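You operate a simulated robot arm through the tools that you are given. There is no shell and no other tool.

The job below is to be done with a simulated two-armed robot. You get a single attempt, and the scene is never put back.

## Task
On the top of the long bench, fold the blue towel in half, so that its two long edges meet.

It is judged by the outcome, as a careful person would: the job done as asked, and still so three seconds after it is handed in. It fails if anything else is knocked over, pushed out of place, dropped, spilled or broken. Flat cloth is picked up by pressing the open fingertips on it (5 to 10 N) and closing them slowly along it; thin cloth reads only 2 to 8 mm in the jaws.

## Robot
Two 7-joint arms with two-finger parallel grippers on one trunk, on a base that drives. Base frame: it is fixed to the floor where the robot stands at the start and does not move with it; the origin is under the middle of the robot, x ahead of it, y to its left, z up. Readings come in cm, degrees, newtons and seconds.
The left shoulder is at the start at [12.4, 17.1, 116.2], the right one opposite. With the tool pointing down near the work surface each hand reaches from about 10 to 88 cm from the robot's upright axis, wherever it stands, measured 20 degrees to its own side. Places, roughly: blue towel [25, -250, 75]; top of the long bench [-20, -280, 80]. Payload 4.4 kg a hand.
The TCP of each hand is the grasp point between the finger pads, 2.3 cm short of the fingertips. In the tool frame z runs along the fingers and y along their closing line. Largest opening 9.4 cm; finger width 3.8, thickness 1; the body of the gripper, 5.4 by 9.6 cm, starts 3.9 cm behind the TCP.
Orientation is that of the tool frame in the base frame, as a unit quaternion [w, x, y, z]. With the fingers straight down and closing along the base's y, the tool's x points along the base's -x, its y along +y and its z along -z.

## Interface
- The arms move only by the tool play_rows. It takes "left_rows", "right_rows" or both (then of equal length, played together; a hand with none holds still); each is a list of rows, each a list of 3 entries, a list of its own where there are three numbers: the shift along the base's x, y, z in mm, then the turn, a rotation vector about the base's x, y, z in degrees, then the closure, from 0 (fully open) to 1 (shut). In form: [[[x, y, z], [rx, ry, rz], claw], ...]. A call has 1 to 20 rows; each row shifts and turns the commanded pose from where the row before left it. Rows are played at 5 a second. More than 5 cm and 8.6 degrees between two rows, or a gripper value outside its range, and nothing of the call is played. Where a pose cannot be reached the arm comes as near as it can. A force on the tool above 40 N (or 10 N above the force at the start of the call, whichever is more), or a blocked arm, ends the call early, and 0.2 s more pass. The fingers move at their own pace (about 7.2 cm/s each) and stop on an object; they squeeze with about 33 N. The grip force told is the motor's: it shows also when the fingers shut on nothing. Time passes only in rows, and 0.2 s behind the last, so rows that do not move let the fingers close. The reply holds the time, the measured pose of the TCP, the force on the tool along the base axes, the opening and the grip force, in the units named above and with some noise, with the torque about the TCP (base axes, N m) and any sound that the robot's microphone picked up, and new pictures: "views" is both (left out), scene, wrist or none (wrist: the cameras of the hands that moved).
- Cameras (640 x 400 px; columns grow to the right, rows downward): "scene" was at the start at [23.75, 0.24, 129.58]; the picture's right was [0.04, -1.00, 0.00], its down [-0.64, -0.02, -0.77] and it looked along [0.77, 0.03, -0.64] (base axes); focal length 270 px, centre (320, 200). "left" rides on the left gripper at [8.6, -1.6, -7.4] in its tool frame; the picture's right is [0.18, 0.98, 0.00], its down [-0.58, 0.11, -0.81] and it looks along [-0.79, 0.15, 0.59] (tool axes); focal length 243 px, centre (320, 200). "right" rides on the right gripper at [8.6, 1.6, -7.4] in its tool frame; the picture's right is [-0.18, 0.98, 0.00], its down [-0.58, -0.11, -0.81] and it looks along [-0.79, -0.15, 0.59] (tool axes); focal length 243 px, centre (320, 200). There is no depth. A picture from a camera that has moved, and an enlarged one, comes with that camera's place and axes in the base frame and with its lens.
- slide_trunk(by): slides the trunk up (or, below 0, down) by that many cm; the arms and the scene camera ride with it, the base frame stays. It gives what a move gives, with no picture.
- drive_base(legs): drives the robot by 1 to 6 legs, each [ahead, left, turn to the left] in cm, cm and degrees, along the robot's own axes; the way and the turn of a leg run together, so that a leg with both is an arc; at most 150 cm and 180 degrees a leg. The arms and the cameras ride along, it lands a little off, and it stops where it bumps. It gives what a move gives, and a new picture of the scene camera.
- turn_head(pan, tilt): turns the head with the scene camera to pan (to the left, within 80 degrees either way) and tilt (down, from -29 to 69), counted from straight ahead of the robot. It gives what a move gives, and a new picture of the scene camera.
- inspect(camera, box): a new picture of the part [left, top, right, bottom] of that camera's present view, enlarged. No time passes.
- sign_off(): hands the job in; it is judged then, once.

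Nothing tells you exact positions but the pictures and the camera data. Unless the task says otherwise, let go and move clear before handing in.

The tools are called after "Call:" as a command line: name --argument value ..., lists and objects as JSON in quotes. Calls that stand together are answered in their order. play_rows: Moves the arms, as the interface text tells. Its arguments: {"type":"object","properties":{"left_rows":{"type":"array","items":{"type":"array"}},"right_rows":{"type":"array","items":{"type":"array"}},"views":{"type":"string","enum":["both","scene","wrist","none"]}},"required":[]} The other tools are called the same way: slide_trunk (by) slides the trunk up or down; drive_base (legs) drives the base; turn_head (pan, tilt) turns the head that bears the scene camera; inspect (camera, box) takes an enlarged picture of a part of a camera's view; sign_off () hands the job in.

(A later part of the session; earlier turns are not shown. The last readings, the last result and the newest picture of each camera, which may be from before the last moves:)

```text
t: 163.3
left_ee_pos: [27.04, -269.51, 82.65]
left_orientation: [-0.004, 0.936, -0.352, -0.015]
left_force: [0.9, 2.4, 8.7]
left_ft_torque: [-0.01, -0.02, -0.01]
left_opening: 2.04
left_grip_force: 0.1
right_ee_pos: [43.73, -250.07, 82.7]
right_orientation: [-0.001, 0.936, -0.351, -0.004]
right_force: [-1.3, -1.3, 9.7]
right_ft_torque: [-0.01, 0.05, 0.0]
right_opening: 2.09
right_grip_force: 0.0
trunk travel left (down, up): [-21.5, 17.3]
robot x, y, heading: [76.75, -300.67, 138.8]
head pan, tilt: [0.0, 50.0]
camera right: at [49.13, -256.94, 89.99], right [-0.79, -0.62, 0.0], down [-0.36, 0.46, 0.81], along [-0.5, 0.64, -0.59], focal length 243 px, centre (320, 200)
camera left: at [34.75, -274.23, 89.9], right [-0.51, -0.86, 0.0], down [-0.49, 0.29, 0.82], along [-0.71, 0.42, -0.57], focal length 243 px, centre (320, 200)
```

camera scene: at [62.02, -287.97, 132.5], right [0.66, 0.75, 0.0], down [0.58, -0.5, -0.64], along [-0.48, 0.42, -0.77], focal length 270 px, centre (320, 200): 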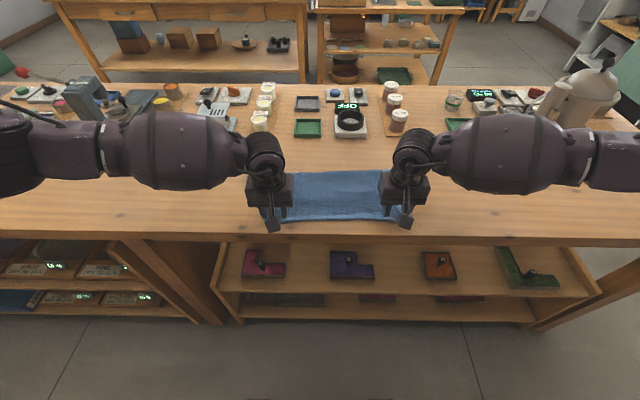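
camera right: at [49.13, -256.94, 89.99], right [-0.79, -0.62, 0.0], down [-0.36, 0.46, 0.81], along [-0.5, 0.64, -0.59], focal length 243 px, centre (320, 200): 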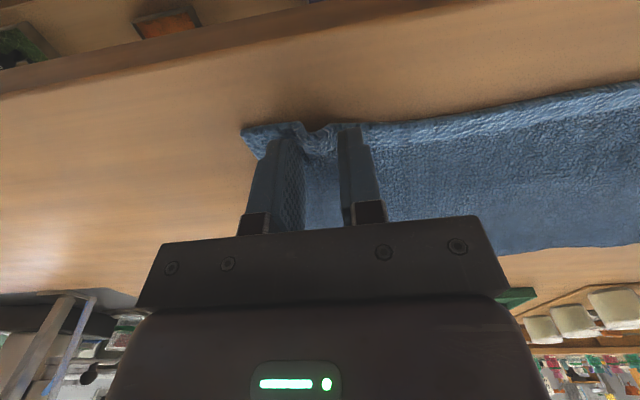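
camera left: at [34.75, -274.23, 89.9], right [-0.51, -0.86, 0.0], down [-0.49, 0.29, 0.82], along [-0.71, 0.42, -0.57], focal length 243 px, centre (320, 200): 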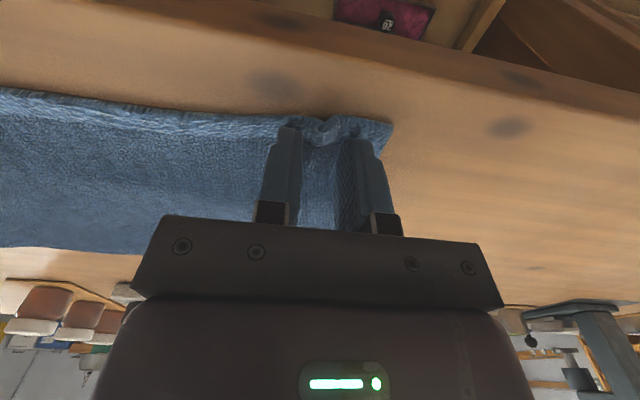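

Small arches are rising at both hems. Finishing the close on both.

Call:
play_rows --left_rows '[[[0, 0, 0], [0, 0, 0], 0.81], [[0, 0, 0], [0, 0, 0], 0.84], [[0, 0, 0], [0, 0, 0], 0.87], [[0, 0, 0], [0, 0, 0], 0.9], [[0, 0, 0], [0, 0, 0], 0.93], [[0, 0, 0], [0, 0, 0], 0.96], [[0, 0, 0], [0, 0, 0], 1.0], [[0, 0, 0], [0, 0, 0], 1.0], [[0, 0, 0], [0, 0, 0], 1.0]]' --right_rows '[[[0, 0, 0], [0, 0, 0], 0.81], [[0, 0, 0], [0, 0, 0], 0.84], [[0, 0, 0], [0, 0, 0], 0.87], [[0, 0, 0], [0, 0, 0], 0.9], [[0, 0, 0], [0, 0, 0], 0.93], [[0, 0, 0], [0, 0, 0], 0.96], [[0, 0, 0], [0, 0, 0], 1.0], [[0, 0, 0], [0, 0, 0], 1.0], [[0, 0, 0], [0, 0, 0], 1.0]]'

Call:
inspect --camera "scene" --box '[240, 130, 420, 243]'

```text
t: 165.3
left_ee_pos: [27.0, -269.63, 82.66]
left_orientation: [-0.004, 0.936, -0.352, -0.014]
left_force: [5.9, 7.4, 8.8]
left_ft_torque: [0.18, -0.16, -0.1]
left_opening: 0.39
left_grip_force: 32.9
right_ee_pos: [43.64, -250.06, 82.71]
right_orientation: [0.0, 0.936, -0.351, -0.004]
right_force: [-7.0, -8.6, 7.9]
right_ft_torque: [-0.16, 0.14, 0.07]
right_opening: 0.41
right_grip_force: 32.7
trunk travel left (down, up): [-21.5, 17.3]
robot x, y, heading: [76.5, -300.7, 138.7]
head pan, tilt: [0.0, 50.0]
camera scene: at [62.16, -288.1, 132.55], right [0.66, 0.75, 0.0], down [0.58, -0.5, -0.64], along [-0.49, 0.42, -0.77], focal length 270 px, centre (320, 200)
camera right: at [49.14, -256.98, 89.99], right [-0.79, -0.62, 0.0], down [-0.36, 0.46, 0.81], along [-0.5, 0.64, -0.59], focal length 243 px, centre (320, 200)
camera left: at [34.78, -274.24, 89.9], right [-0.51, -0.86, 0.0], down [-0.49, 0.29, 0.82], along [-0.71, 0.42, -0.57], focal length 243 px, centre (320, 200)
```

scene: 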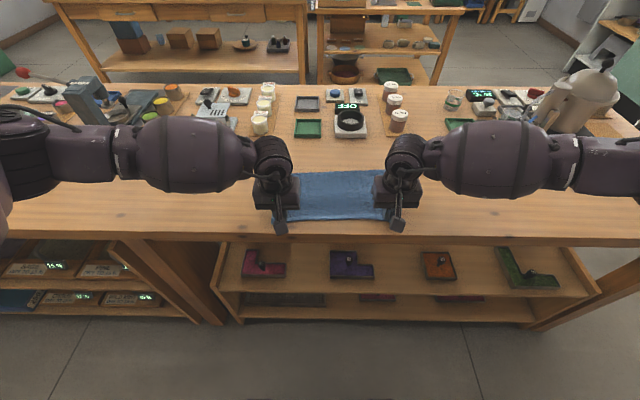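
right: 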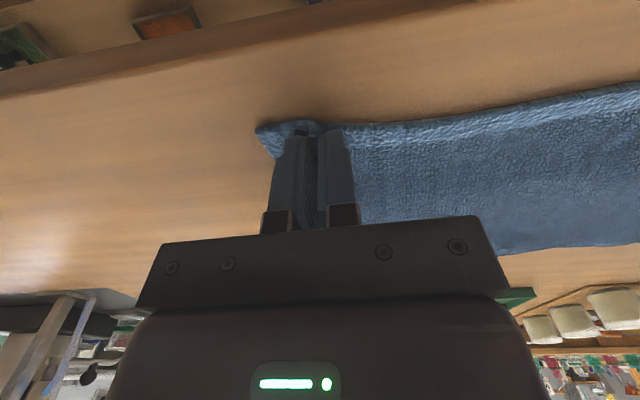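
left: 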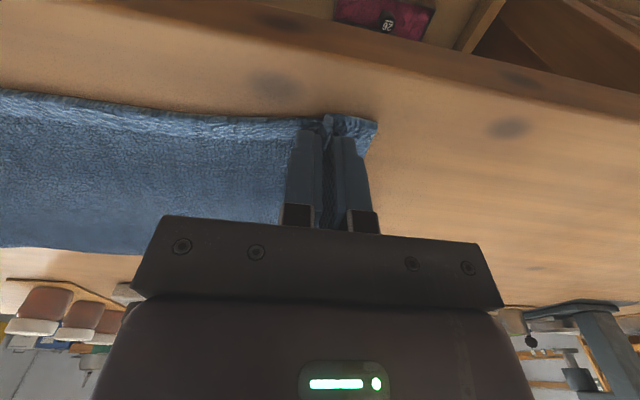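

```text
3.54 times, centred on (330, 186) of scene
camera zoom: at [62.16, -288.1, 132.55], right [0.66, 0.75, 0.0], down [0.58, -0.5, -0.64], along [-0.49, 0.42, -0.77], focal length 956 px, centre (285, 248)
```

zoom: 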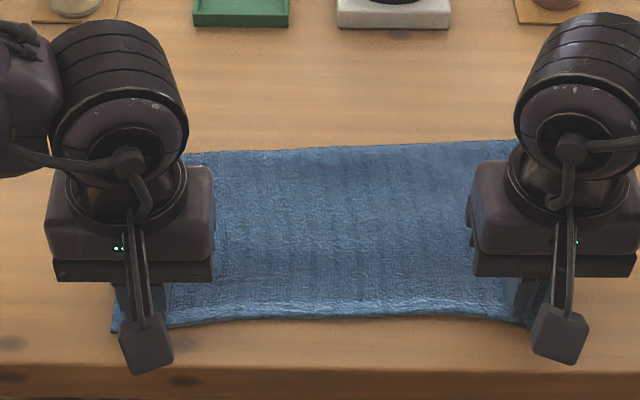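

Both hem corners are held (0.39 and 0.41 cm). I'll lift the flap and then drive the base forward 7 cm with it held, so the hands have reach to roll the fold line forward.

Call:
play_rows --left_rows '[[[-2, 2, 8], [0, 0, 0], 1.0], [[-5.4, 4.7, 12], [0, 0, 0], 1.0], [[-5.4, 4.7, 12], [0, 0, 0], 1.0], [[-5.4, 4.7, 12], [0, 0, 0], 1.0], [[-5.4, 4.7, 12], [0, 0, 0], 1.0], [[-5.4, 4.7, 12], [0, 0, 0], 1.0], [[-5.4, 4.7, 10], [0, 0, 0], 1.0]]' --right_rows '[[[-2, 2, 8], [0, 0, 0], 1.0], [[-5.4, 4.7, 12], [0, 0, 0], 1.0], [[-5.4, 4.7, 12], [0, 0, 0], 1.0], [[-5.4, 4.7, 12], [0, 0, 0], 1.0], [[-5.4, 4.7, 12], [0, 0, 0], 1.0], [[-5.4, 4.7, 12], [0, 0, 0], 1.0], [[-5.4, 4.7, 10], [0, 0, 0], 1.0]]' --views "scene"

Call:
inspect --camera "scene" --box '[240, 120, 420, 233]'

```text
t: 166.9
left_ee_pos: [23.43, -266.58, 90.2]
left_orientation: [-0.004, 0.936, -0.352, -0.014]
left_force: [7.2, 9.6, -0.4]
left_ft_torque: [0.23, -0.22, -0.09]
left_opening: 0.4
left_grip_force: 33.4
right_ee_pos: [40.03, -246.94, 90.41]
right_orientation: [-0.001, 0.936, -0.351, -0.003]
right_force: [-7.9, -9.0, -0.1]
right_ft_torque: [-0.21, 0.2, 0.07]
right_opening: 0.4
right_grip_force: 33.0
trunk travel left (down, up): [-21.5, 17.3]
robot x, y, heading: [76.64, -300.81, 139.2]
head pan, tilt: [0.0, 50.0]
camera scene: at [62.06, -288.0, 132.52], right [0.66, 0.75, 0.0], down [0.58, -0.5, -0.64], along [-0.48, 0.42, -0.77], focal length 270 px, centre (320, 200)
```

scene: 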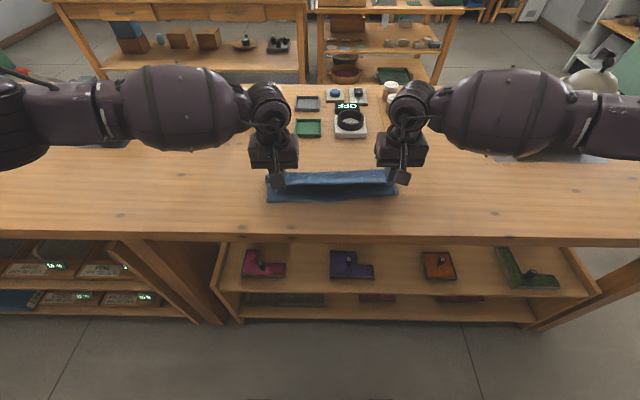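

```text
3.54 times, centred on (330, 176) of scene
camera zoom: at [62.06, -288.0, 132.52], right [0.66, 0.75, 0.0], down [0.58, -0.5, -0.64], along [-0.48, 0.42, -0.77], focal length 956 px, centre (285, 283)
```

zoom: 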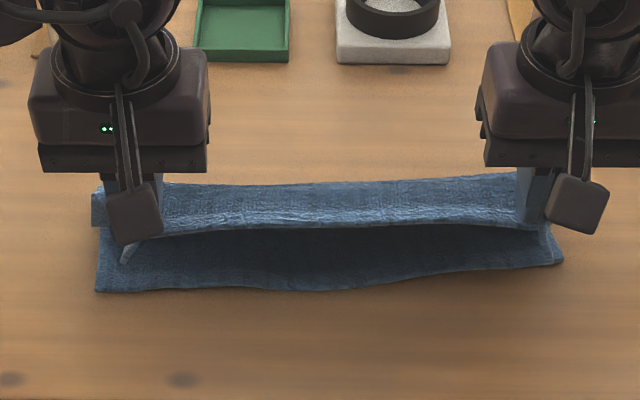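

The flap is up and the lower layer's near edge is visible (≈43.4 left, 46.1 right). Driving forward 7 cm with the flap held.

Call:
drive_base --legs '[[7, 0, 0]]'

Call:
inspect --camera "scene" --box '[240, 140, 420, 253]'

```text
t: 168.0
left_ee_pos: [18.08, -262.14, 90.18]
left_orientation: [-0.003, 0.936, -0.352, -0.013]
left_force: [8.8, 9.1, 0.0]
left_ft_torque: [0.17, -0.21, -0.09]
left_opening: 0.38
left_grip_force: 33.4
right_ee_pos: [34.68, -242.41, 90.32]
right_orientation: [-0.001, 0.936, -0.351, -0.001]
right_force: [-7.8, -8.8, -0.9]
right_ft_torque: [-0.2, 0.17, 0.06]
right_opening: 0.42
right_grip_force: 33.0
trunk travel left (down, up): [-21.5, 17.3]
robot x, y, heading: [71.31, -296.05, 139.1]
head pan, tilt: [0.0, 50.0]
camera scene: at [56.69, -283.34, 132.5], right [0.66, 0.75, 0.0], down [0.58, -0.5, -0.64], along [-0.48, 0.42, -0.77], focal length 270 px, centre (320, 200)
```

scene: 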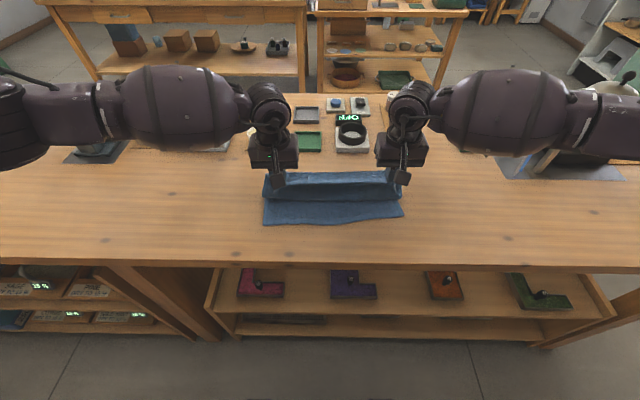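

```text
3.54 times, centred on (330, 196) of scene
camera zoom: at [56.69, -283.34, 132.5], right [0.66, 0.75, 0.0], down [0.58, -0.5, -0.64], along [-0.48, 0.42, -0.77], focal length 956 px, centre (285, 212)
```

zoom: 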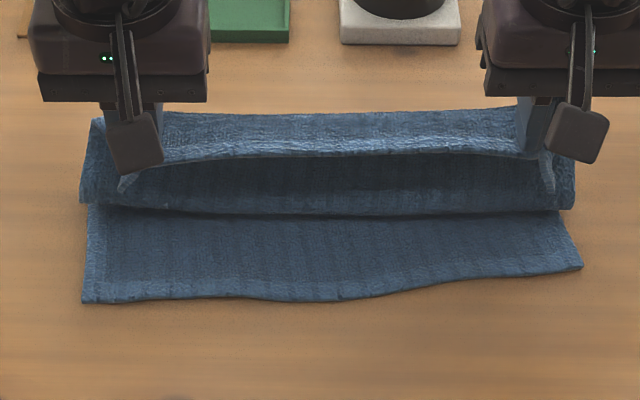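

I want a closer look at the shape of the lifted flap before continuing.

Call:
inspect --camera "scene" --box '[255, 165, 335, 215]'

Call:
inspect --camera "scene" --box '[335, 165, 415, 215]'

Call:
inspect --camera "right" --box '[200, 0, 640, 275]'

```text
8.00 times, centred on (295, 190) of scene
camera zoom: at [56.69, -283.34, 132.5], right [0.66, 0.75, 0.0], down [0.58, -0.5, -0.64], along [-0.48, 0.42, -0.77], focal length 2162 px, centre (520, 280)
```

zoom: 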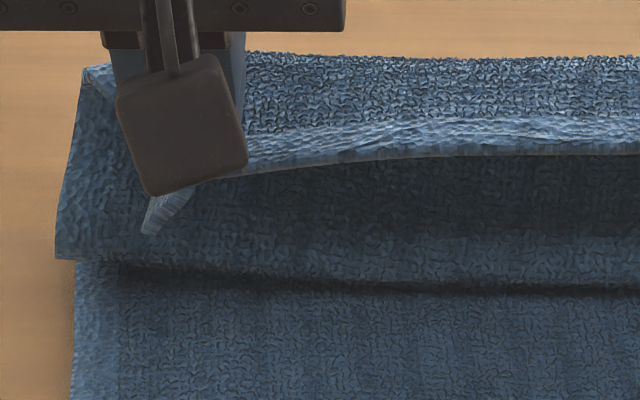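

```text
8.00 times, centred on (375, 190) of scene
camera zoom: at [56.69, -283.34, 132.5], right [0.66, 0.75, 0.0], down [0.58, -0.5, -0.64], along [-0.48, 0.42, -0.77], focal length 2162 px, centre (-120, 280)
```

zoom: 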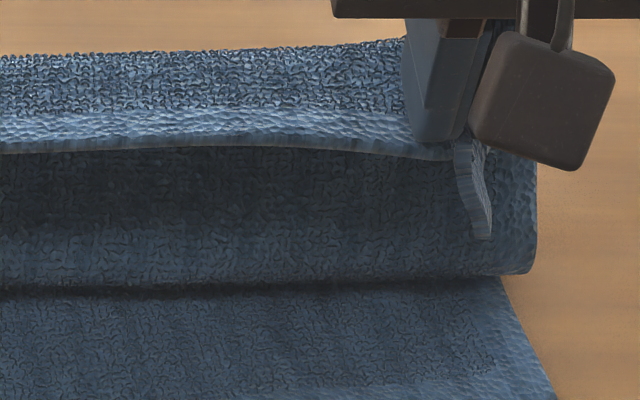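

```text
1.45 times, centred on (420, 138) of right
camera zoom: at [40.26, -249.2, 97.64], right [-0.79, -0.62, 0.0], down [-0.36, 0.46, 0.81], along [-0.5, 0.63, -0.59], focal length 353 px, centre (174, 291)
```

zoom: 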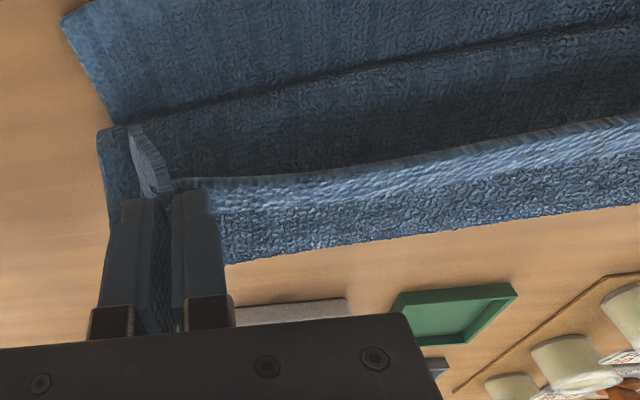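

That's just the flap peeling up from the lower layer — fine. I'll carry the hem up and forward past the fold so the fold line rolls forward, then check.

Call:
play_rows --left_rows '[[[-11.5, 12.6, 4.5], [0, 0, 0], 1.0], [[-12.9, 11.1, 4.5], [0, 0, 0], 1.0], [[-12.9, 11.1, 4.5], [0, 0, 0], 1.0], [[-12.9, 11.1, 4.5], [0, 0, 0], 1.0], [[-11.3, 9.8, -5], [0, 0, 0], 1.0], [[-11.3, 9.8, -5], [0, 0, 0], 1.0], [[-11.3, 9.8, -5], [0, 0, 0], 1.0], [[-11.3, 9.8, -5], [0, 0, 0], 1.0], [[-7.6, 6.6, -11.7], [0, 0, 0], 1.0], [[-7.6, 6.6, -11.7], [0, 0, 0], 1.0], [[-7.6, 6.6, -11.7], [0, 0, 0], 1.0]]' --right_rows '[[[-14.2, 9.6, 4.5], [0, 0, 0], 1.0], [[-12.9, 11.1, 4.5], [0, 0, 0], 1.0], [[-12.9, 11.1, 4.5], [0, 0, 0], 1.0], [[-12.9, 11.1, 4.5], [0, 0, 0], 1.0], [[-11.3, 9.8, -5], [0, 0, 0], 1.0], [[-11.3, 9.8, -5], [0, 0, 0], 1.0], [[-11.3, 9.8, -5], [0, 0, 0], 1.0], [[-11.3, 9.8, -5], [0, 0, 0], 1.0], [[-7.6, 6.6, -11.7], [0, 0, 0], 1.0], [[-7.6, 6.6, -11.7], [0, 0, 0], 1.0], [[-7.6, 6.6, -11.7], [0, 0, 0], 1.0]]'

Call:
inspect --camera "scene" --box '[240, 110, 420, 223]'

```text
t: 170.4
left_ee_pos: [6.19, -251.45, 86.52]
left_orientation: [-0.003, 0.936, -0.351, -0.013]
left_force: [5.4, 6.0, -0.2]
left_ft_torque: [0.13, -0.13, -0.1]
left_opening: 0.39
left_grip_force: 33.2
right_ee_pos: [22.74, -232.23, 86.52]
right_orientation: [0.0, 0.936, -0.352, -0.002]
right_force: [-4.0, -6.1, -0.4]
right_ft_torque: [-0.12, 0.1, 0.04]
right_opening: 0.39
right_grip_force: 33.1
trunk travel left (down, up): [-21.5, 17.3]
robot x, y, heading: [71.73, -296.18, 139.1]
head pan, tilt: [0.0, 50.0]
camera scene: at [56.71, -283.35, 132.5], right [0.66, 0.75, 0.0], down [0.58, -0.5, -0.64], along [-0.48, 0.42, -0.77], focal length 270 px, centre (320, 200)
camera right: at [28.16, -238.93, 93.97], right [-0.79, -0.62, 0.0], down [-0.36, 0.46, 0.81], along [-0.5, 0.63, -0.59], focal length 243 px, centre (320, 200)
camera left: at [13.89, -256.07, 93.85], right [-0.51, -0.86, 0.0], down [-0.49, 0.29, 0.82], along [-0.71, 0.42, -0.57], focal length 243 px, centre (320, 200)
```

scene: 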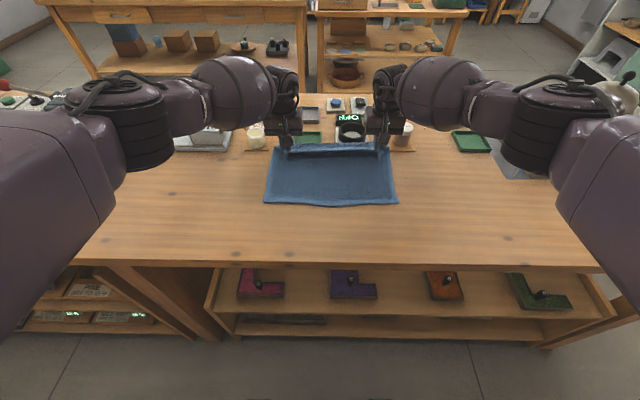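
right: 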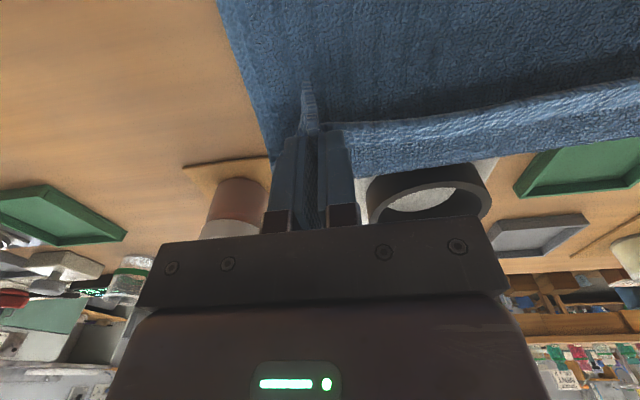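
left: 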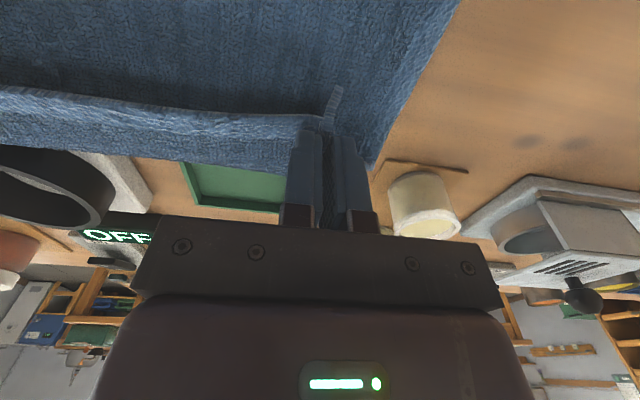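

```text
3.54 times, centred on (330, 166) of scene
camera zoom: at [56.71, -283.35, 132.5], right [0.66, 0.75, 0.0], down [0.58, -0.5, -0.64], along [-0.48, 0.42, -0.77], focal length 956 px, centre (285, 319)
```

zoom: 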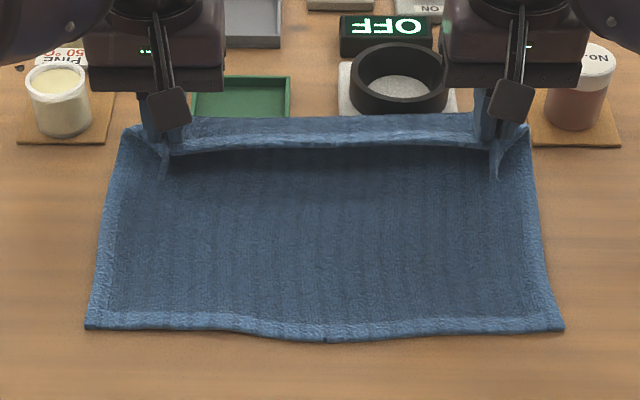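

The towel is almost fully re-opened with its hem held, near edge at fw ~43 and straight. Now I'll fold it back towards me along a taut arc so the fold line forms at the middle (fw ~56).

Call:
play_rows --left_rows '[[[0.4, -0.3, 15.5], [0, 0, 0], 1.0], [[0.4, -0.3, 15.5], [0, 0, 0], 1.0], [[1.9, -1.6, 12.5], [0, 0, 0], 1.0], [[1.9, -1.6, 12.5], [0, 0, 0], 1.0], [[5.7, -4.9, 7.5], [0, 0, 0], 1.0], [[5.7, -4.9, 7.5], [0, 0, 0], 1.0], [[7.6, -6.5, 0.5], [0, 0, 0], 1.0], [[7.6, -6.5, 0.5], [0, 0, 0], 1.0], [[7.6, -6.5, -3], [0, 0, 0], 1.0], [[7.6, -6.5, -3], [0, 0, 0], 1.0]]' --right_rows '[[[0.4, -0.3, 15.5], [0, 0, 0], 1.0], [[0.4, -0.3, 15.5], [0, 0, 0], 1.0], [[1.9, -1.6, 12.5], [0, 0, 0], 1.0], [[1.9, -1.6, 12.5], [0, 0, 0], 1.0], [[5.7, -4.9, 7.5], [0, 0, 0], 1.0], [[5.7, -4.9, 7.5], [0, 0, 0], 1.0], [[7.6, -6.5, 0.5], [0, 0, 0], 1.0], [[7.6, -6.5, 0.5], [0, 0, 0], 1.0], [[7.6, -6.5, -3], [0, 0, 0], 1.0], [[7.6, -6.5, -3], [0, 0, 0], 1.0]]' --views "scene"

Call:
inspect --camera "scene" --box '[240, 110, 420, 223]'

```text
t: 172.6
left_ee_pos: [10.93, -255.51, 93.29]
left_orientation: [-0.003, 0.936, -0.352, -0.014]
left_force: [4.3, 5.4, 0.1]
left_ft_torque: [0.13, -0.12, -0.07]
left_opening: 0.39
left_grip_force: 33.3
right_ee_pos: [27.33, -236.13, 93.29]
right_orientation: [0.0, 0.936, -0.351, -0.002]
right_force: [-4.8, -6.2, -0.7]
right_ft_torque: [-0.16, 0.11, 0.06]
right_opening: 0.38
right_grip_force: 32.7
trunk travel left (down, up): [-21.5, 17.3]
robot x, y, heading: [71.36, -295.82, 138.9]
head pan, tilt: [0.0, 50.0]
camera scene: at [56.79, -283.42, 132.53], right [0.66, 0.75, 0.0], down [0.58, -0.5, -0.64], along [-0.49, 0.42, -0.77], focal length 270 px, centre (320, 200)
```

scene: 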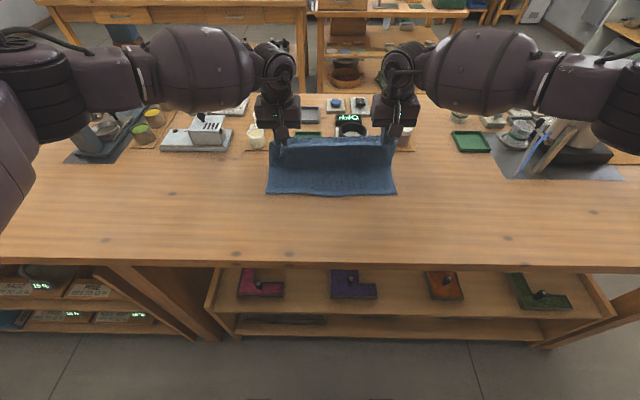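

```text
3.54 times, centred on (330, 166) of scene
camera zoom: at [56.79, -283.42, 132.53], right [0.66, 0.75, 0.0], down [0.58, -0.5, -0.64], along [-0.49, 0.42, -0.77], focal length 956 px, centre (285, 319)
```

zoom: 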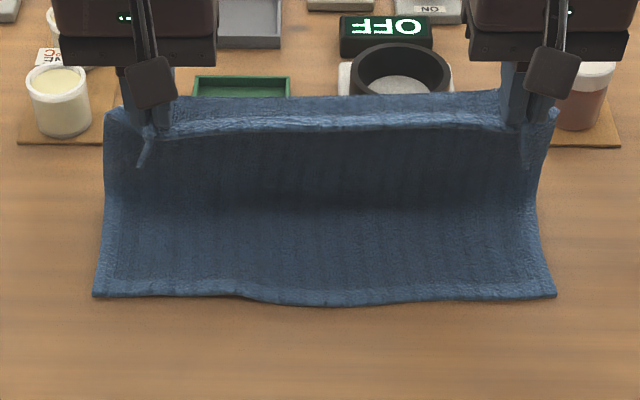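

The lower layer slid a little with the pull (its near edge is now at fw ~46.3), which is fine. I'll lay the hem down directly above that near edge; any slack will go into the fold and can be smoothed out.

Call:
play_rows --left_rows '[[[5.3, -4.6, -3.5], [0, 0, 0], 1.0], [[5.3, -4.6, -3.5], [0, 0, 0], 1.0], [[4.5, -3.9, -6], [0, 0, 0], 1.0], [[4.5, -3.9, -6], [0, 0, 0], 1.0], [[3.8, -3.3, -8], [0, 0, 0], 1.0], [[3.8, -3.3, -8], [0, 0, 0], 1.0], [[3, -2.6, -9], [0, 0, 0], 1.0], [[3, -2.6, -9], [0, 0, 0], 1.0], [[1.5, -1.3, -9], [0, 0, 0], 1.0]]' --right_rows '[[[5.3, -4.6, -3.5], [0, 0, 0], 1.0], [[5.3, -4.6, -3.5], [0, 0, 0], 1.0], [[4.5, -3.9, -6], [0, 0, 0], 1.0], [[4.5, -3.9, -6], [0, 0, 0], 1.0], [[3.8, -3.3, -8], [0, 0, 0], 1.0], [[3.8, -3.3, -8], [0, 0, 0], 1.0], [[3, -2.6, -9], [0, 0, 0], 1.0], [[3, -2.6, -9], [0, 0, 0], 1.0], [[1.5, -1.3, -9], [0, 0, 0], 1.0]]'

Call:
inspect --camera "scene" --box '[240, 110, 420, 223]'

```text
t: 174.6
left_ee_pos: [14.41, -258.5, 86.89]
left_orientation: [-0.004, 0.936, -0.352, -0.014]
left_force: [4.3, 5.8, 1.0]
left_ft_torque: [0.1, -0.13, -0.04]
left_opening: 0.36
left_grip_force: 32.9
right_ee_pos: [30.83, -239.26, 86.91]
right_orientation: [-0.001, 0.936, -0.351, -0.003]
right_force: [-4.8, -4.6, 0.1]
right_ft_torque: [-0.08, 0.05, 0.03]
right_opening: 0.4
right_grip_force: 32.5
trunk travel left (down, up): [-21.5, 17.3]
robot x, y, heading: [71.41, -296.24, 138.8]
head pan, tilt: [0.0, 50.0]
camera scene: at [56.75, -283.37, 132.51], right [0.66, 0.75, 0.0], down [0.58, -0.5, -0.64], along [-0.48, 0.42, -0.77], focal length 270 px, centre (320, 200)
camera right: at [36.32, -246.01, 94.29], right [-0.79, -0.62, 0.0], down [-0.36, 0.46, 0.81], along [-0.5, 0.63, -0.59], focal length 243 px, centre (320, 200)
camera left: at [22.16, -263.15, 94.17], right [-0.51, -0.86, 0.0], down [-0.49, 0.29, 0.82], along [-0.71, 0.42, -0.57], focal length 243 px, centre (320, 200)
```

scene: 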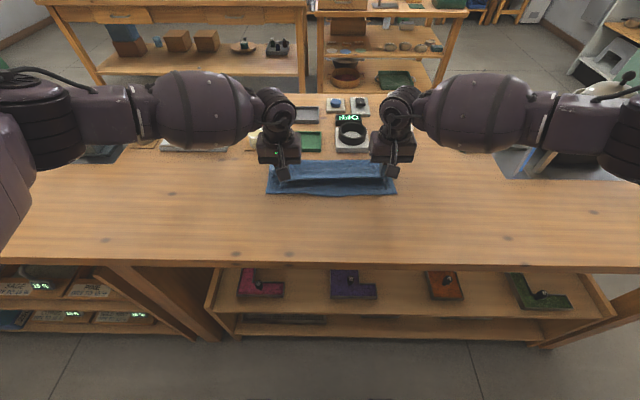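
right: 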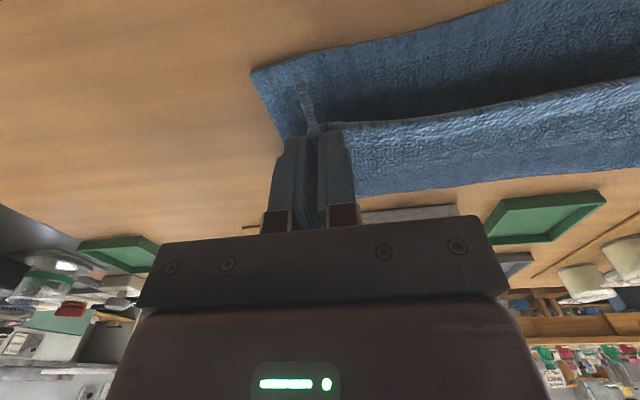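
left: 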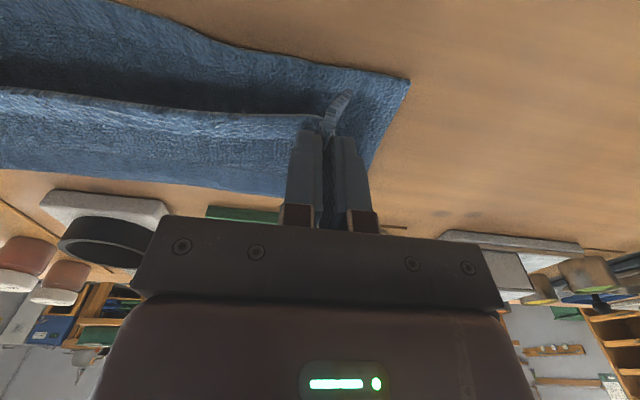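

```text
3.54 times, centred on (330, 166) of scene
camera zoom: at [56.75, -283.37, 132.51], right [0.66, 0.75, 0.0], down [0.58, -0.5, -0.64], along [-0.48, 0.42, -0.77], focal length 956 px, centre (285, 319)
```

zoom: 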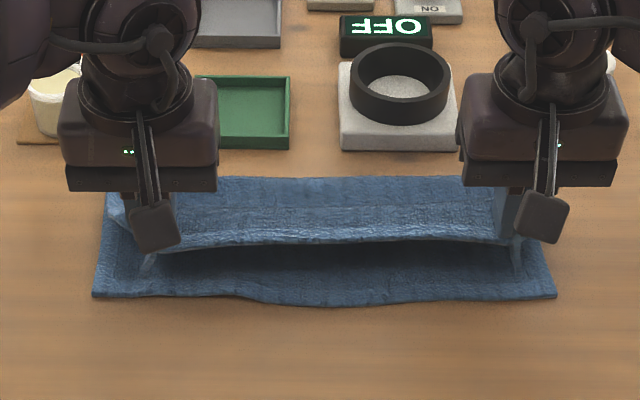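

The hem is just above the near edge now (hem ≈46.5, near edge ≈46). Lowering the last bit, 5 mm towards me.

Call:
play_rows --left_rows '[[[0.9, -0.8, -8], [0, 0, 0], 1.0], [[0.9, -0.8, -8], [0, 0, 0], 1.0], [[0.9, -0.8, -8], [0, 0, 0], 1.0], [[0.9, -0.8, -7], [0, 0, 0], 1.0], [[0, 0, 0], [0, 0, 0], 1.0]]' --right_rows '[[[0.9, -0.8, -8], [0, 0, 0], 1.0], [[0.9, -0.8, -8], [0, 0, 0], 1.0], [[0.9, -0.8, -8], [0, 0, 0], 1.0], [[0.9, -0.8, -7], [0, 0, 0], 1.0], [[0, 0, 0], [0, 0, 0], 1.0]]'

Call:
inspect --camera "scene" --box '[240, 110, 420, 223]'

```text
t: 175.8
left_ee_pos: [14.83, -258.81, 83.91]
left_orientation: [-0.004, 0.936, -0.352, -0.013]
left_force: [3.7, 3.5, 1.0]
left_ft_torque: [0.09, -0.05, -0.05]
left_opening: 0.37
left_grip_force: 33.3
right_ee_pos: [31.19, -239.67, 83.88]
right_orientation: [-0.001, 0.937, -0.351, -0.003]
right_force: [-3.9, -4.6, 0.9]
right_ft_torque: [-0.11, 0.03, 0.05]
right_opening: 0.39
right_grip_force: 32.9
trunk travel left (down, up): [-21.5, 17.3]
robot x, y, heading: [71.25, -295.7, 139.1]
head pan, tilt: [0.0, 50.0]
camera scene: at [56.78, -283.41, 132.53], right [0.66, 0.75, 0.0], down [0.58, -0.5, -0.64], along [-0.49, 0.42, -0.77], focal length 270 px, centre (320, 200)
camera right: at [36.75, -246.45, 91.34], right [-0.79, -0.62, 0.0], down [-0.36, 0.46, 0.81], along [-0.5, 0.63, -0.59], focal length 243 px, centre (320, 200)
camera left: at [22.58, -263.48, 91.21], right [-0.51, -0.86, 0.0], down [-0.49, 0.29, 0.82], along [-0.71, 0.42, -0.57], focal length 243 px, centre (320, 200)
```

scene: 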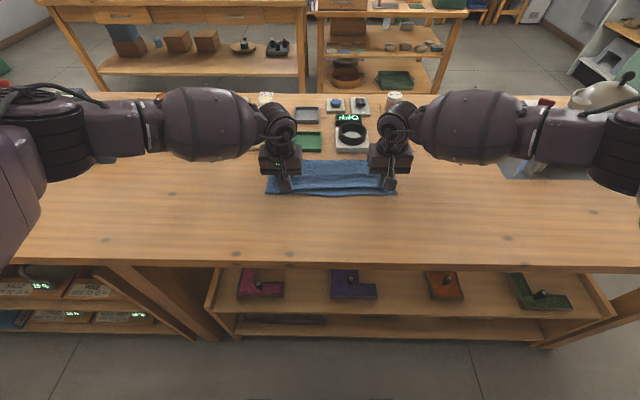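
right: 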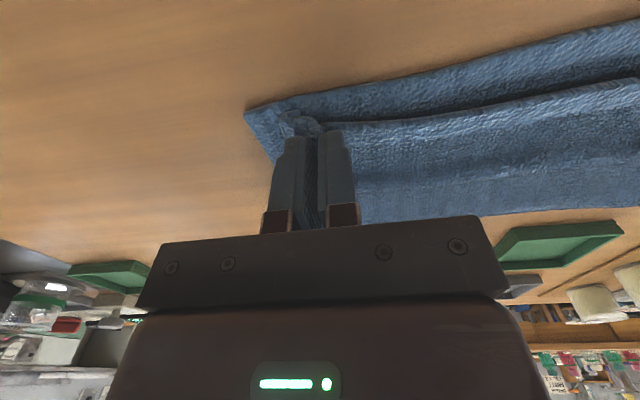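
left: 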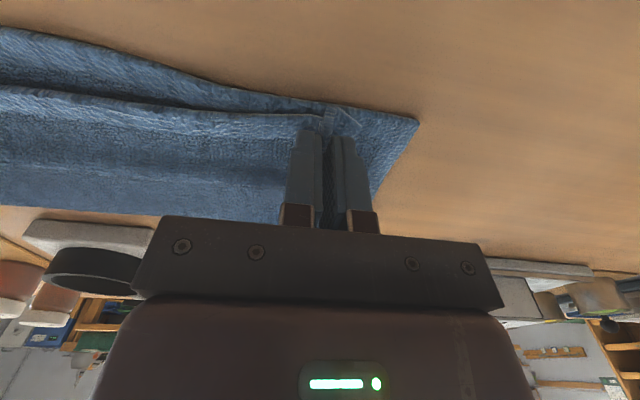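

```text
3.54 times, centred on (330, 166) of scene
camera zoom: at [56.78, -283.41, 132.53], right [0.66, 0.75, 0.0], down [0.58, -0.5, -0.64], along [-0.49, 0.42, -0.77], focal length 956 px, centre (285, 319)
```

zoom: 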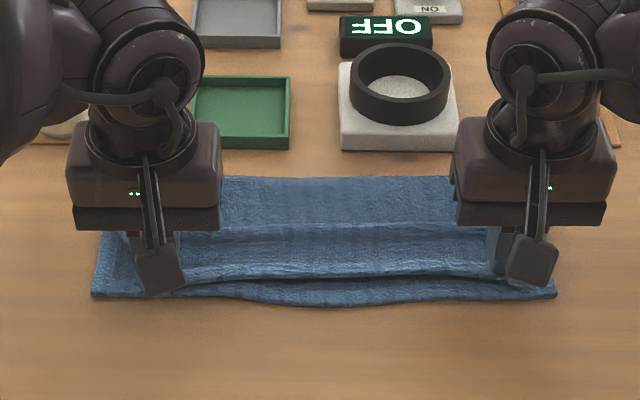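

The hem lies within ~1 cm of the near edge. A final 5 mm towards me, then release both hands gently and lift clear.

Call:
play_rows --left_rows '[[[1.9, -1.6, -1], [0, 0, 0], 1.0], [[1.9, -1.6, -2], [0, 0, 0], 1.0], [[0, 0, 0], [0, 0, 0], 1.0], [[0, 0, 0], [0, 0, 0], 0.93], [[0, 0, 0], [0, 0, 0], 0.86], [[0, 0, 0], [0, 0, 0], 0.78], [[0, 0, 0], [0, 0, 0], 0.7], [[0, 0, 0], [0, 0, 0], 0.62], [[0, 0, 5], [0, 0, 0], 0.6], [[0, 0, 15], [0, 0, 0], 0.6], [[0, 0, 25], [0, 0, 0], 0.6], [[0, 0, 30], [0, 0, 0], 0.6], [[-20, -23, 20], [0, 0, 0], 0.6], [[-20, -23, 0], [0, 0, 0], 0.6]]' --right_rows '[[[1.9, -1.6, -1], [0, 0, 0], 1.0], [[1.9, -1.6, -2], [0, 0, 0], 1.0], [[0, 0, 0], [0, 0, 0], 1.0], [[0, 0, 0], [0, 0, 0], 0.93], [[0, 0, 0], [0, 0, 0], 0.86], [[0, 0, 0], [0, 0, 0], 0.78], [[0, 0, 0], [0, 0, 0], 0.7], [[0, 0, 0], [0, 0, 0], 0.62], [[0, 0, 5], [0, 0, 0], 0.6], [[0, 0, 15], [0, 0, 0], 0.6], [[0, 0, 25], [0, 0, 0], 0.6], [[0, 0, 30], [0, 0, 0], 0.6], [[20, 23, 20], [0, 0, 0], 0.6], [[20, 23, 0], [0, 0, 0], 0.6]]'

Call:
inspect --camera "scene" --box '[240, 110, 420, 223]'

```text
t: 178.8
left_ee_pos: [11.06, -263.81, 93.12]
left_orientation: [-0.003, 0.936, -0.351, -0.014]
left_force: [-0.6, -0.3, -0.2]
left_ft_torque: [-0.01, -0.03, -0.01]
left_opening: 3.74
left_grip_force: 0.0
right_ee_pos: [35.67, -235.12, 93.15]
right_orientation: [-0.001, 0.936, -0.352, -0.003]
right_force: [-0.2, 0.0, 0.9]
right_ft_torque: [-0.01, -0.01, -0.02]
right_opening: 3.76
right_grip_force: 0.0
trunk travel left (down, up): [-21.5, 17.3]
robot x, y, heading: [71.62, -295.39, 138.8]
head pan, tilt: [0.0, 50.0]
camera scene: at [56.76, -283.38, 132.51], right [0.66, 0.75, 0.0], down [0.58, -0.5, -0.64], along [-0.48, 0.42, -0.77], focal length 270 px, centre (320, 200)
camera right: at [41.15, -241.88, 100.55], right [-0.79, -0.62, 0.0], down [-0.36, 0.46, 0.81], along [-0.5, 0.63, -0.59], focal length 243 px, centre (320, 200)
camera left: at [18.74, -268.4, 100.52], right [-0.51, -0.86, 0.0], down [-0.49, 0.29, 0.82], along [-0.71, 0.42, -0.57], focal length 243 px, centre (320, 200)
```

scene: 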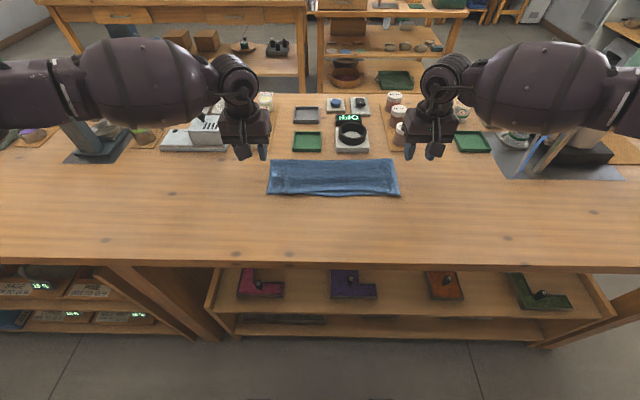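
right: 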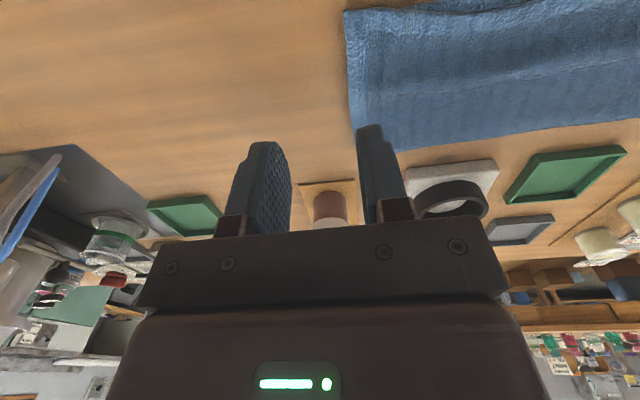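
left: 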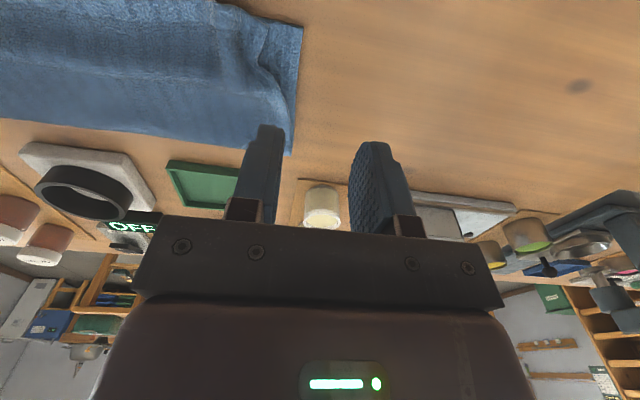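

```text
3.54 times, centred on (330, 166) of scene
camera zoom: at [56.76, -283.38, 132.51], right [0.66, 0.75, 0.0], down [0.58, -0.5, -0.64], along [-0.48, 0.42, -0.77], focal length 956 px, centre (285, 319)
```

zoom: 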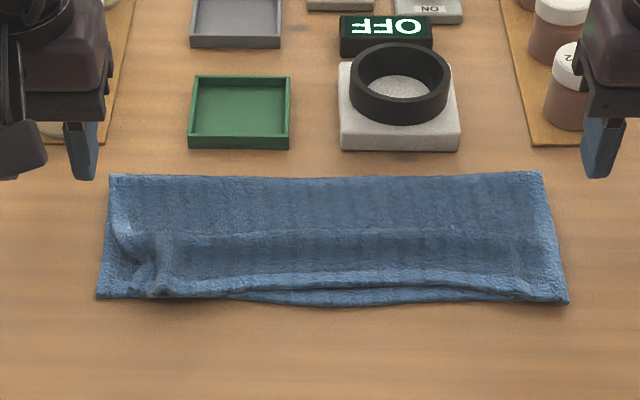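

Now it is a proper half fold: the hems nearly meet. There's a wrinkle at the left corner and a slight slack ridge; let me look closely.

Call:
inspect --camera "scene" --box '[258, 150, 338, 200]'

Call:
inspect --camera "scene" --box '[330, 150, 410, 200]'

```text
8.00 times, centred on (298, 175) of scene
camera zoom: at [56.76, -283.38, 132.51], right [0.66, 0.75, 0.0], down [0.58, -0.5, -0.64], along [-0.48, 0.42, -0.77], focal length 2162 px, centre (496, 400)
```

zoom: 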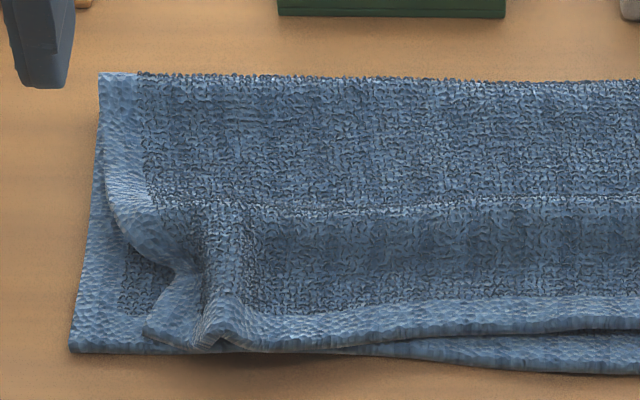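

```text
8.00 times, centred on (370, 175) of scene
camera zoom: at [56.76, -283.38, 132.51], right [0.66, 0.75, 0.0], down [0.58, -0.5, -0.64], along [-0.48, 0.42, -0.77], focal length 2162 px, centre (-80, 400)
```

zoom: 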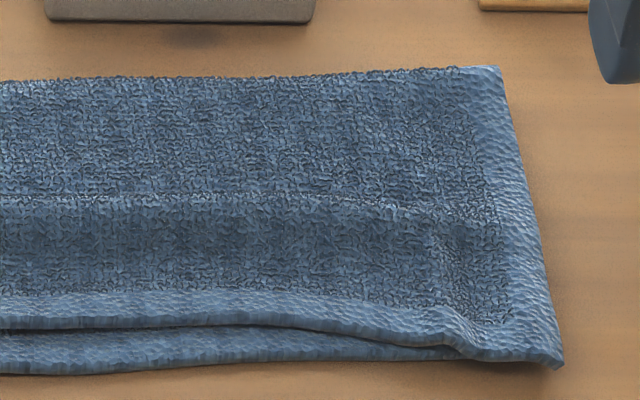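

The right side is well aligned; the left upper corner still has a pleat pulling it ~2.5 cm inward. I'll pin the towel with the right hand and spread the pleat by pressing the closed left fingertips on it and opening them slowly.

Call:
play_rows --left_rows '[[[8.7, 8.6, -6], [0, 0, 0], 1.0], [[8.7, 8.6, -6], [0, 0, 0], 1.0], [[8.7, 8.6, -6], [0, 0, 0], 1.0], [[8.7, 8.6, -6], [0, 0, 0], 1.0], [[8.7, 8.6, -6], [0, 0, 0], 1.0], [[0, 0, -12], [0, 0, 0], 1.0], [[0, 0, -12], [0, 0, 0], 1.0], [[0, 0, -12], [0, 0, 0], 1.0]]' --right_rows '[[[-29.4, -18.7, -4], [0, 0, 0], 1.0], [[-29.4, -18.7, -4], [0, 0, 0], 1.0], [[-29.4, -18.7, -4], [0, 0, 0], 1.0], [[-29.4, -18.7, -4], [0, 0, 0], 1.0], [[-29.4, -18.7, -4], [0, 0, 0], 1.0], [[0, 0, -25], [0, 0, 0], 1.0], [[0, 0, -25], [0, 0, 0], 1.0], [[0, 0, -20], [0, 0, 0], 1.0]]'

Call:
inspect --camera "scene" --box '[240, 120, 400, 220]'

```text
t: 180.6
left_ee_pos: [15.52, -259.33, 86.41]
left_orientation: [-0.003, 0.936, -0.352, -0.014]
left_force: [-0.7, 0.5, 0.7]
left_ft_torque: [0.04, 0.01, -0.07]
left_opening: 0.0
left_grip_force: 33.0
right_ee_pos: [20.73, -244.83, 84.02]
right_orientation: [-0.001, 0.937, -0.351, -0.003]
right_force: [0.6, 0.0, -0.2]
right_ft_torque: [-0.01, 0.02, 0.0]
right_opening: 0.02
right_grip_force: 33.2
trunk travel left (down, up): [-21.5, 17.3]
robot x, y, heading: [71.24, -296.01, 139.4]
head pan, tilt: [0.0, 50.0]
camera scene: at [56.74, -283.37, 132.51], right [0.66, 0.75, 0.0], down [0.58, -0.5, -0.64], along [-0.48, 0.42, -0.77], focal length 270 px, centre (320, 200)
camera right: at [26.26, -251.57, 91.38], right [-0.79, -0.62, 0.0], down [-0.36, 0.46, 0.81], along [-0.5, 0.64, -0.59], focal length 243 px, centre (320, 200)
camera left: at [23.27, -263.97, 93.73], right [-0.51, -0.86, 0.0], down [-0.49, 0.29, 0.82], along [-0.71, 0.42, -0.57], focal length 243 px, centre (320, 200)
```

scene: 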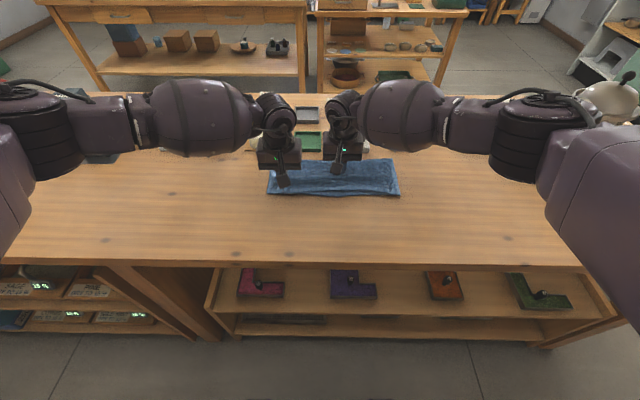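
right: 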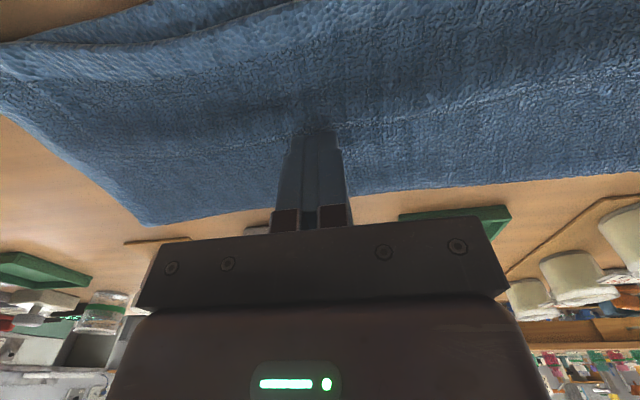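
left: 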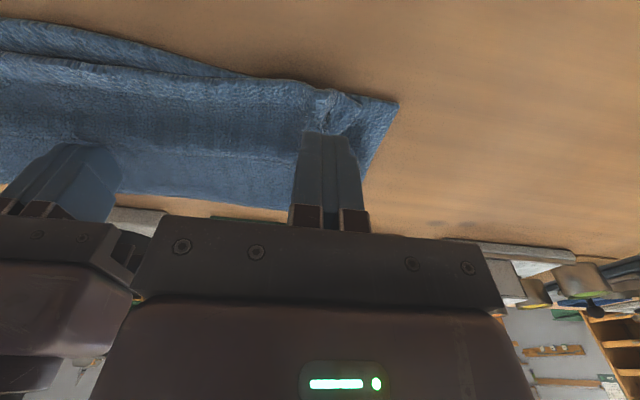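

```text
4.00 times, centred on (320, 170) of scene
camera zoom: at [56.74, -283.37, 132.51], right [0.66, 0.75, 0.0], down [0.58, -0.5, -0.64], along [-0.48, 0.42, -0.77], focal length 1081 px, centre (320, 320)
```

zoom: 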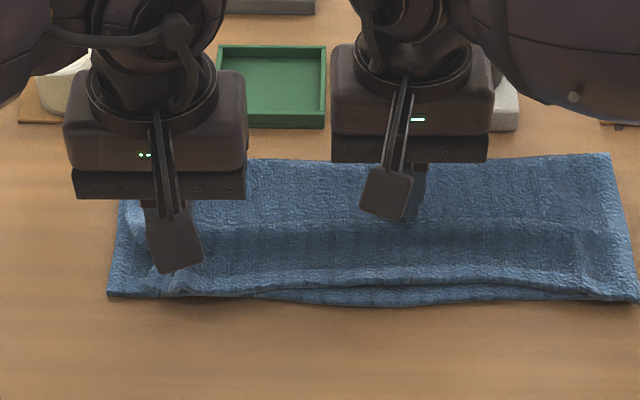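

Fingertips are over the pleat. I'll move the left 8 mm closer to the hem and press both down lightly.

Call:
play_rows --left_rows '[[[3, -2.6, -6], [0, 0, 0], 1.0], [[3, -2.6, -6], [0, 0, 0], 1.0], [[0, 0, -6], [0, 0, 0], 1.0], [[0, 0, -4], [0, 0, 0], 1.0], [[0, 0, -3], [0, 0, 0], 1.0], [[0, 0, -2], [0, 0, 0], 1.0]]' --right_rows '[[[0, 0, -4], [0, 0, 0], 1.0], [[0, 0, -3], [0, 0, 0], 1.0], [[0, 0, -2], [0, 0, 0], 1.0], [[0, 0, -2], [0, 0, 0], 1.0], [[0, 0, -1], [0, 0, 0], 1.0], [[0, 0, 0], [0, 0, 0], 1.0]]' --views "wrist"

```text
t: 182.0
left_ee_pos: [16.12, -259.97, 83.75]
left_orientation: [-0.004, 0.936, -0.352, -0.015]
left_force: [-0.7, -0.4, -0.4]
left_ft_torque: [0.0, -0.02, -0.01]
left_opening: 0.01
left_grip_force: 32.5
right_ee_pos: [20.76, -244.79, 82.92]
right_orientation: [-0.001, 0.936, -0.351, -0.003]
right_force: [-0.4, -1.5, 6.8]
right_ft_torque: [-0.06, -0.01, 0.02]
right_opening: 0.01
right_grip_force: 32.8
trunk travel left (down, up): [-21.5, 17.3]
robot x, y, heading: [71.11, -295.91, 139.1]
head pan, tilt: [0.0, 50.0]
camera right: at [26.36, -251.52, 90.32], right [-0.79, -0.62, 0.0], down [-0.36, 0.46, 0.81], along [-0.5, 0.64, -0.59], focal length 243 px, centre (320, 200)
camera left: at [23.9, -264.67, 91.14], right [-0.51, -0.86, 0.0], down [-0.49, 0.29, 0.82], along [-0.71, 0.42, -0.57], focal length 243 px, centre (320, 200)
```

right: 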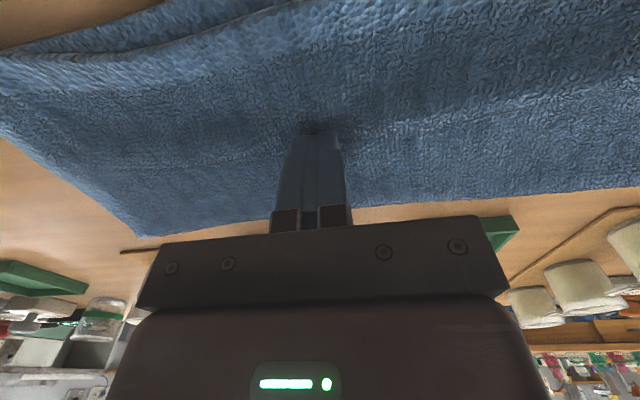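
left: 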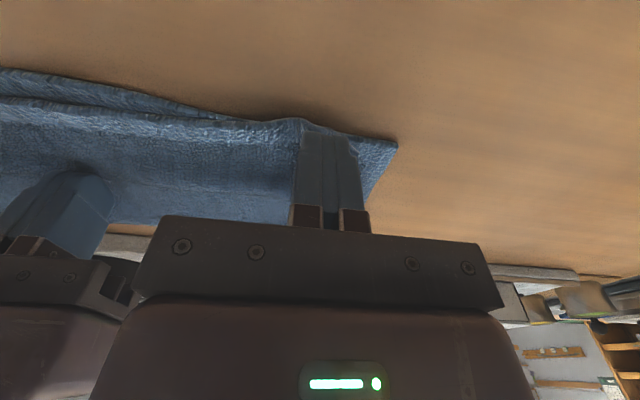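

The right hand pins with ~7 N. Lowering the left a bit further onto the pleat.

Call:
play_rows --left_rows '[[[0, 0, -2], [0, 0, 0], 1.0], [[0, 0, -2], [0, 0, 0], 1.0], [[0, 0, -2], [0, 0, 0], 1.0], [[0, 0, 0], [0, 0, 0], 1.0]]' --views "wrist"

```text
t: 183.0
left_ee_pos: [16.12, -259.94, 83.27]
left_orientation: [-0.003, 0.936, -0.352, -0.015]
left_force: [0.9, -0.7, 1.3]
left_ft_torque: [0.04, 0.01, 0.01]
left_opening: 0.0
left_grip_force: 33.3
right_ee_pos: [20.74, -244.7, 82.84]
right_orientation: [-0.002, 0.936, -0.351, -0.003]
right_force: [-1.7, -1.6, 6.7]
right_ft_torque: [-0.07, 0.02, 0.0]
right_opening: 0.0
right_grip_force: 32.6
trunk travel left (down, up): [-21.5, 17.3]
robot x, y, heading: [71.4, -295.99, 138.9]
head pan, tilt: [0.0, 50.0]
camera left: at [23.88, -264.64, 90.52], right [-0.51, -0.86, 0.0], down [-0.49, 0.29, 0.82], along [-0.71, 0.42, -0.57], focal length 243 px, centre (320, 200)
```

left: 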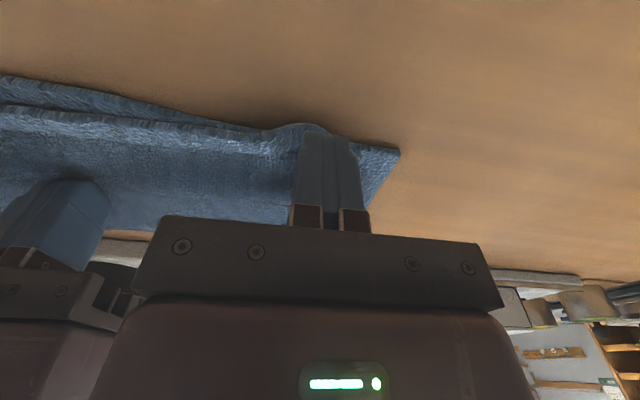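

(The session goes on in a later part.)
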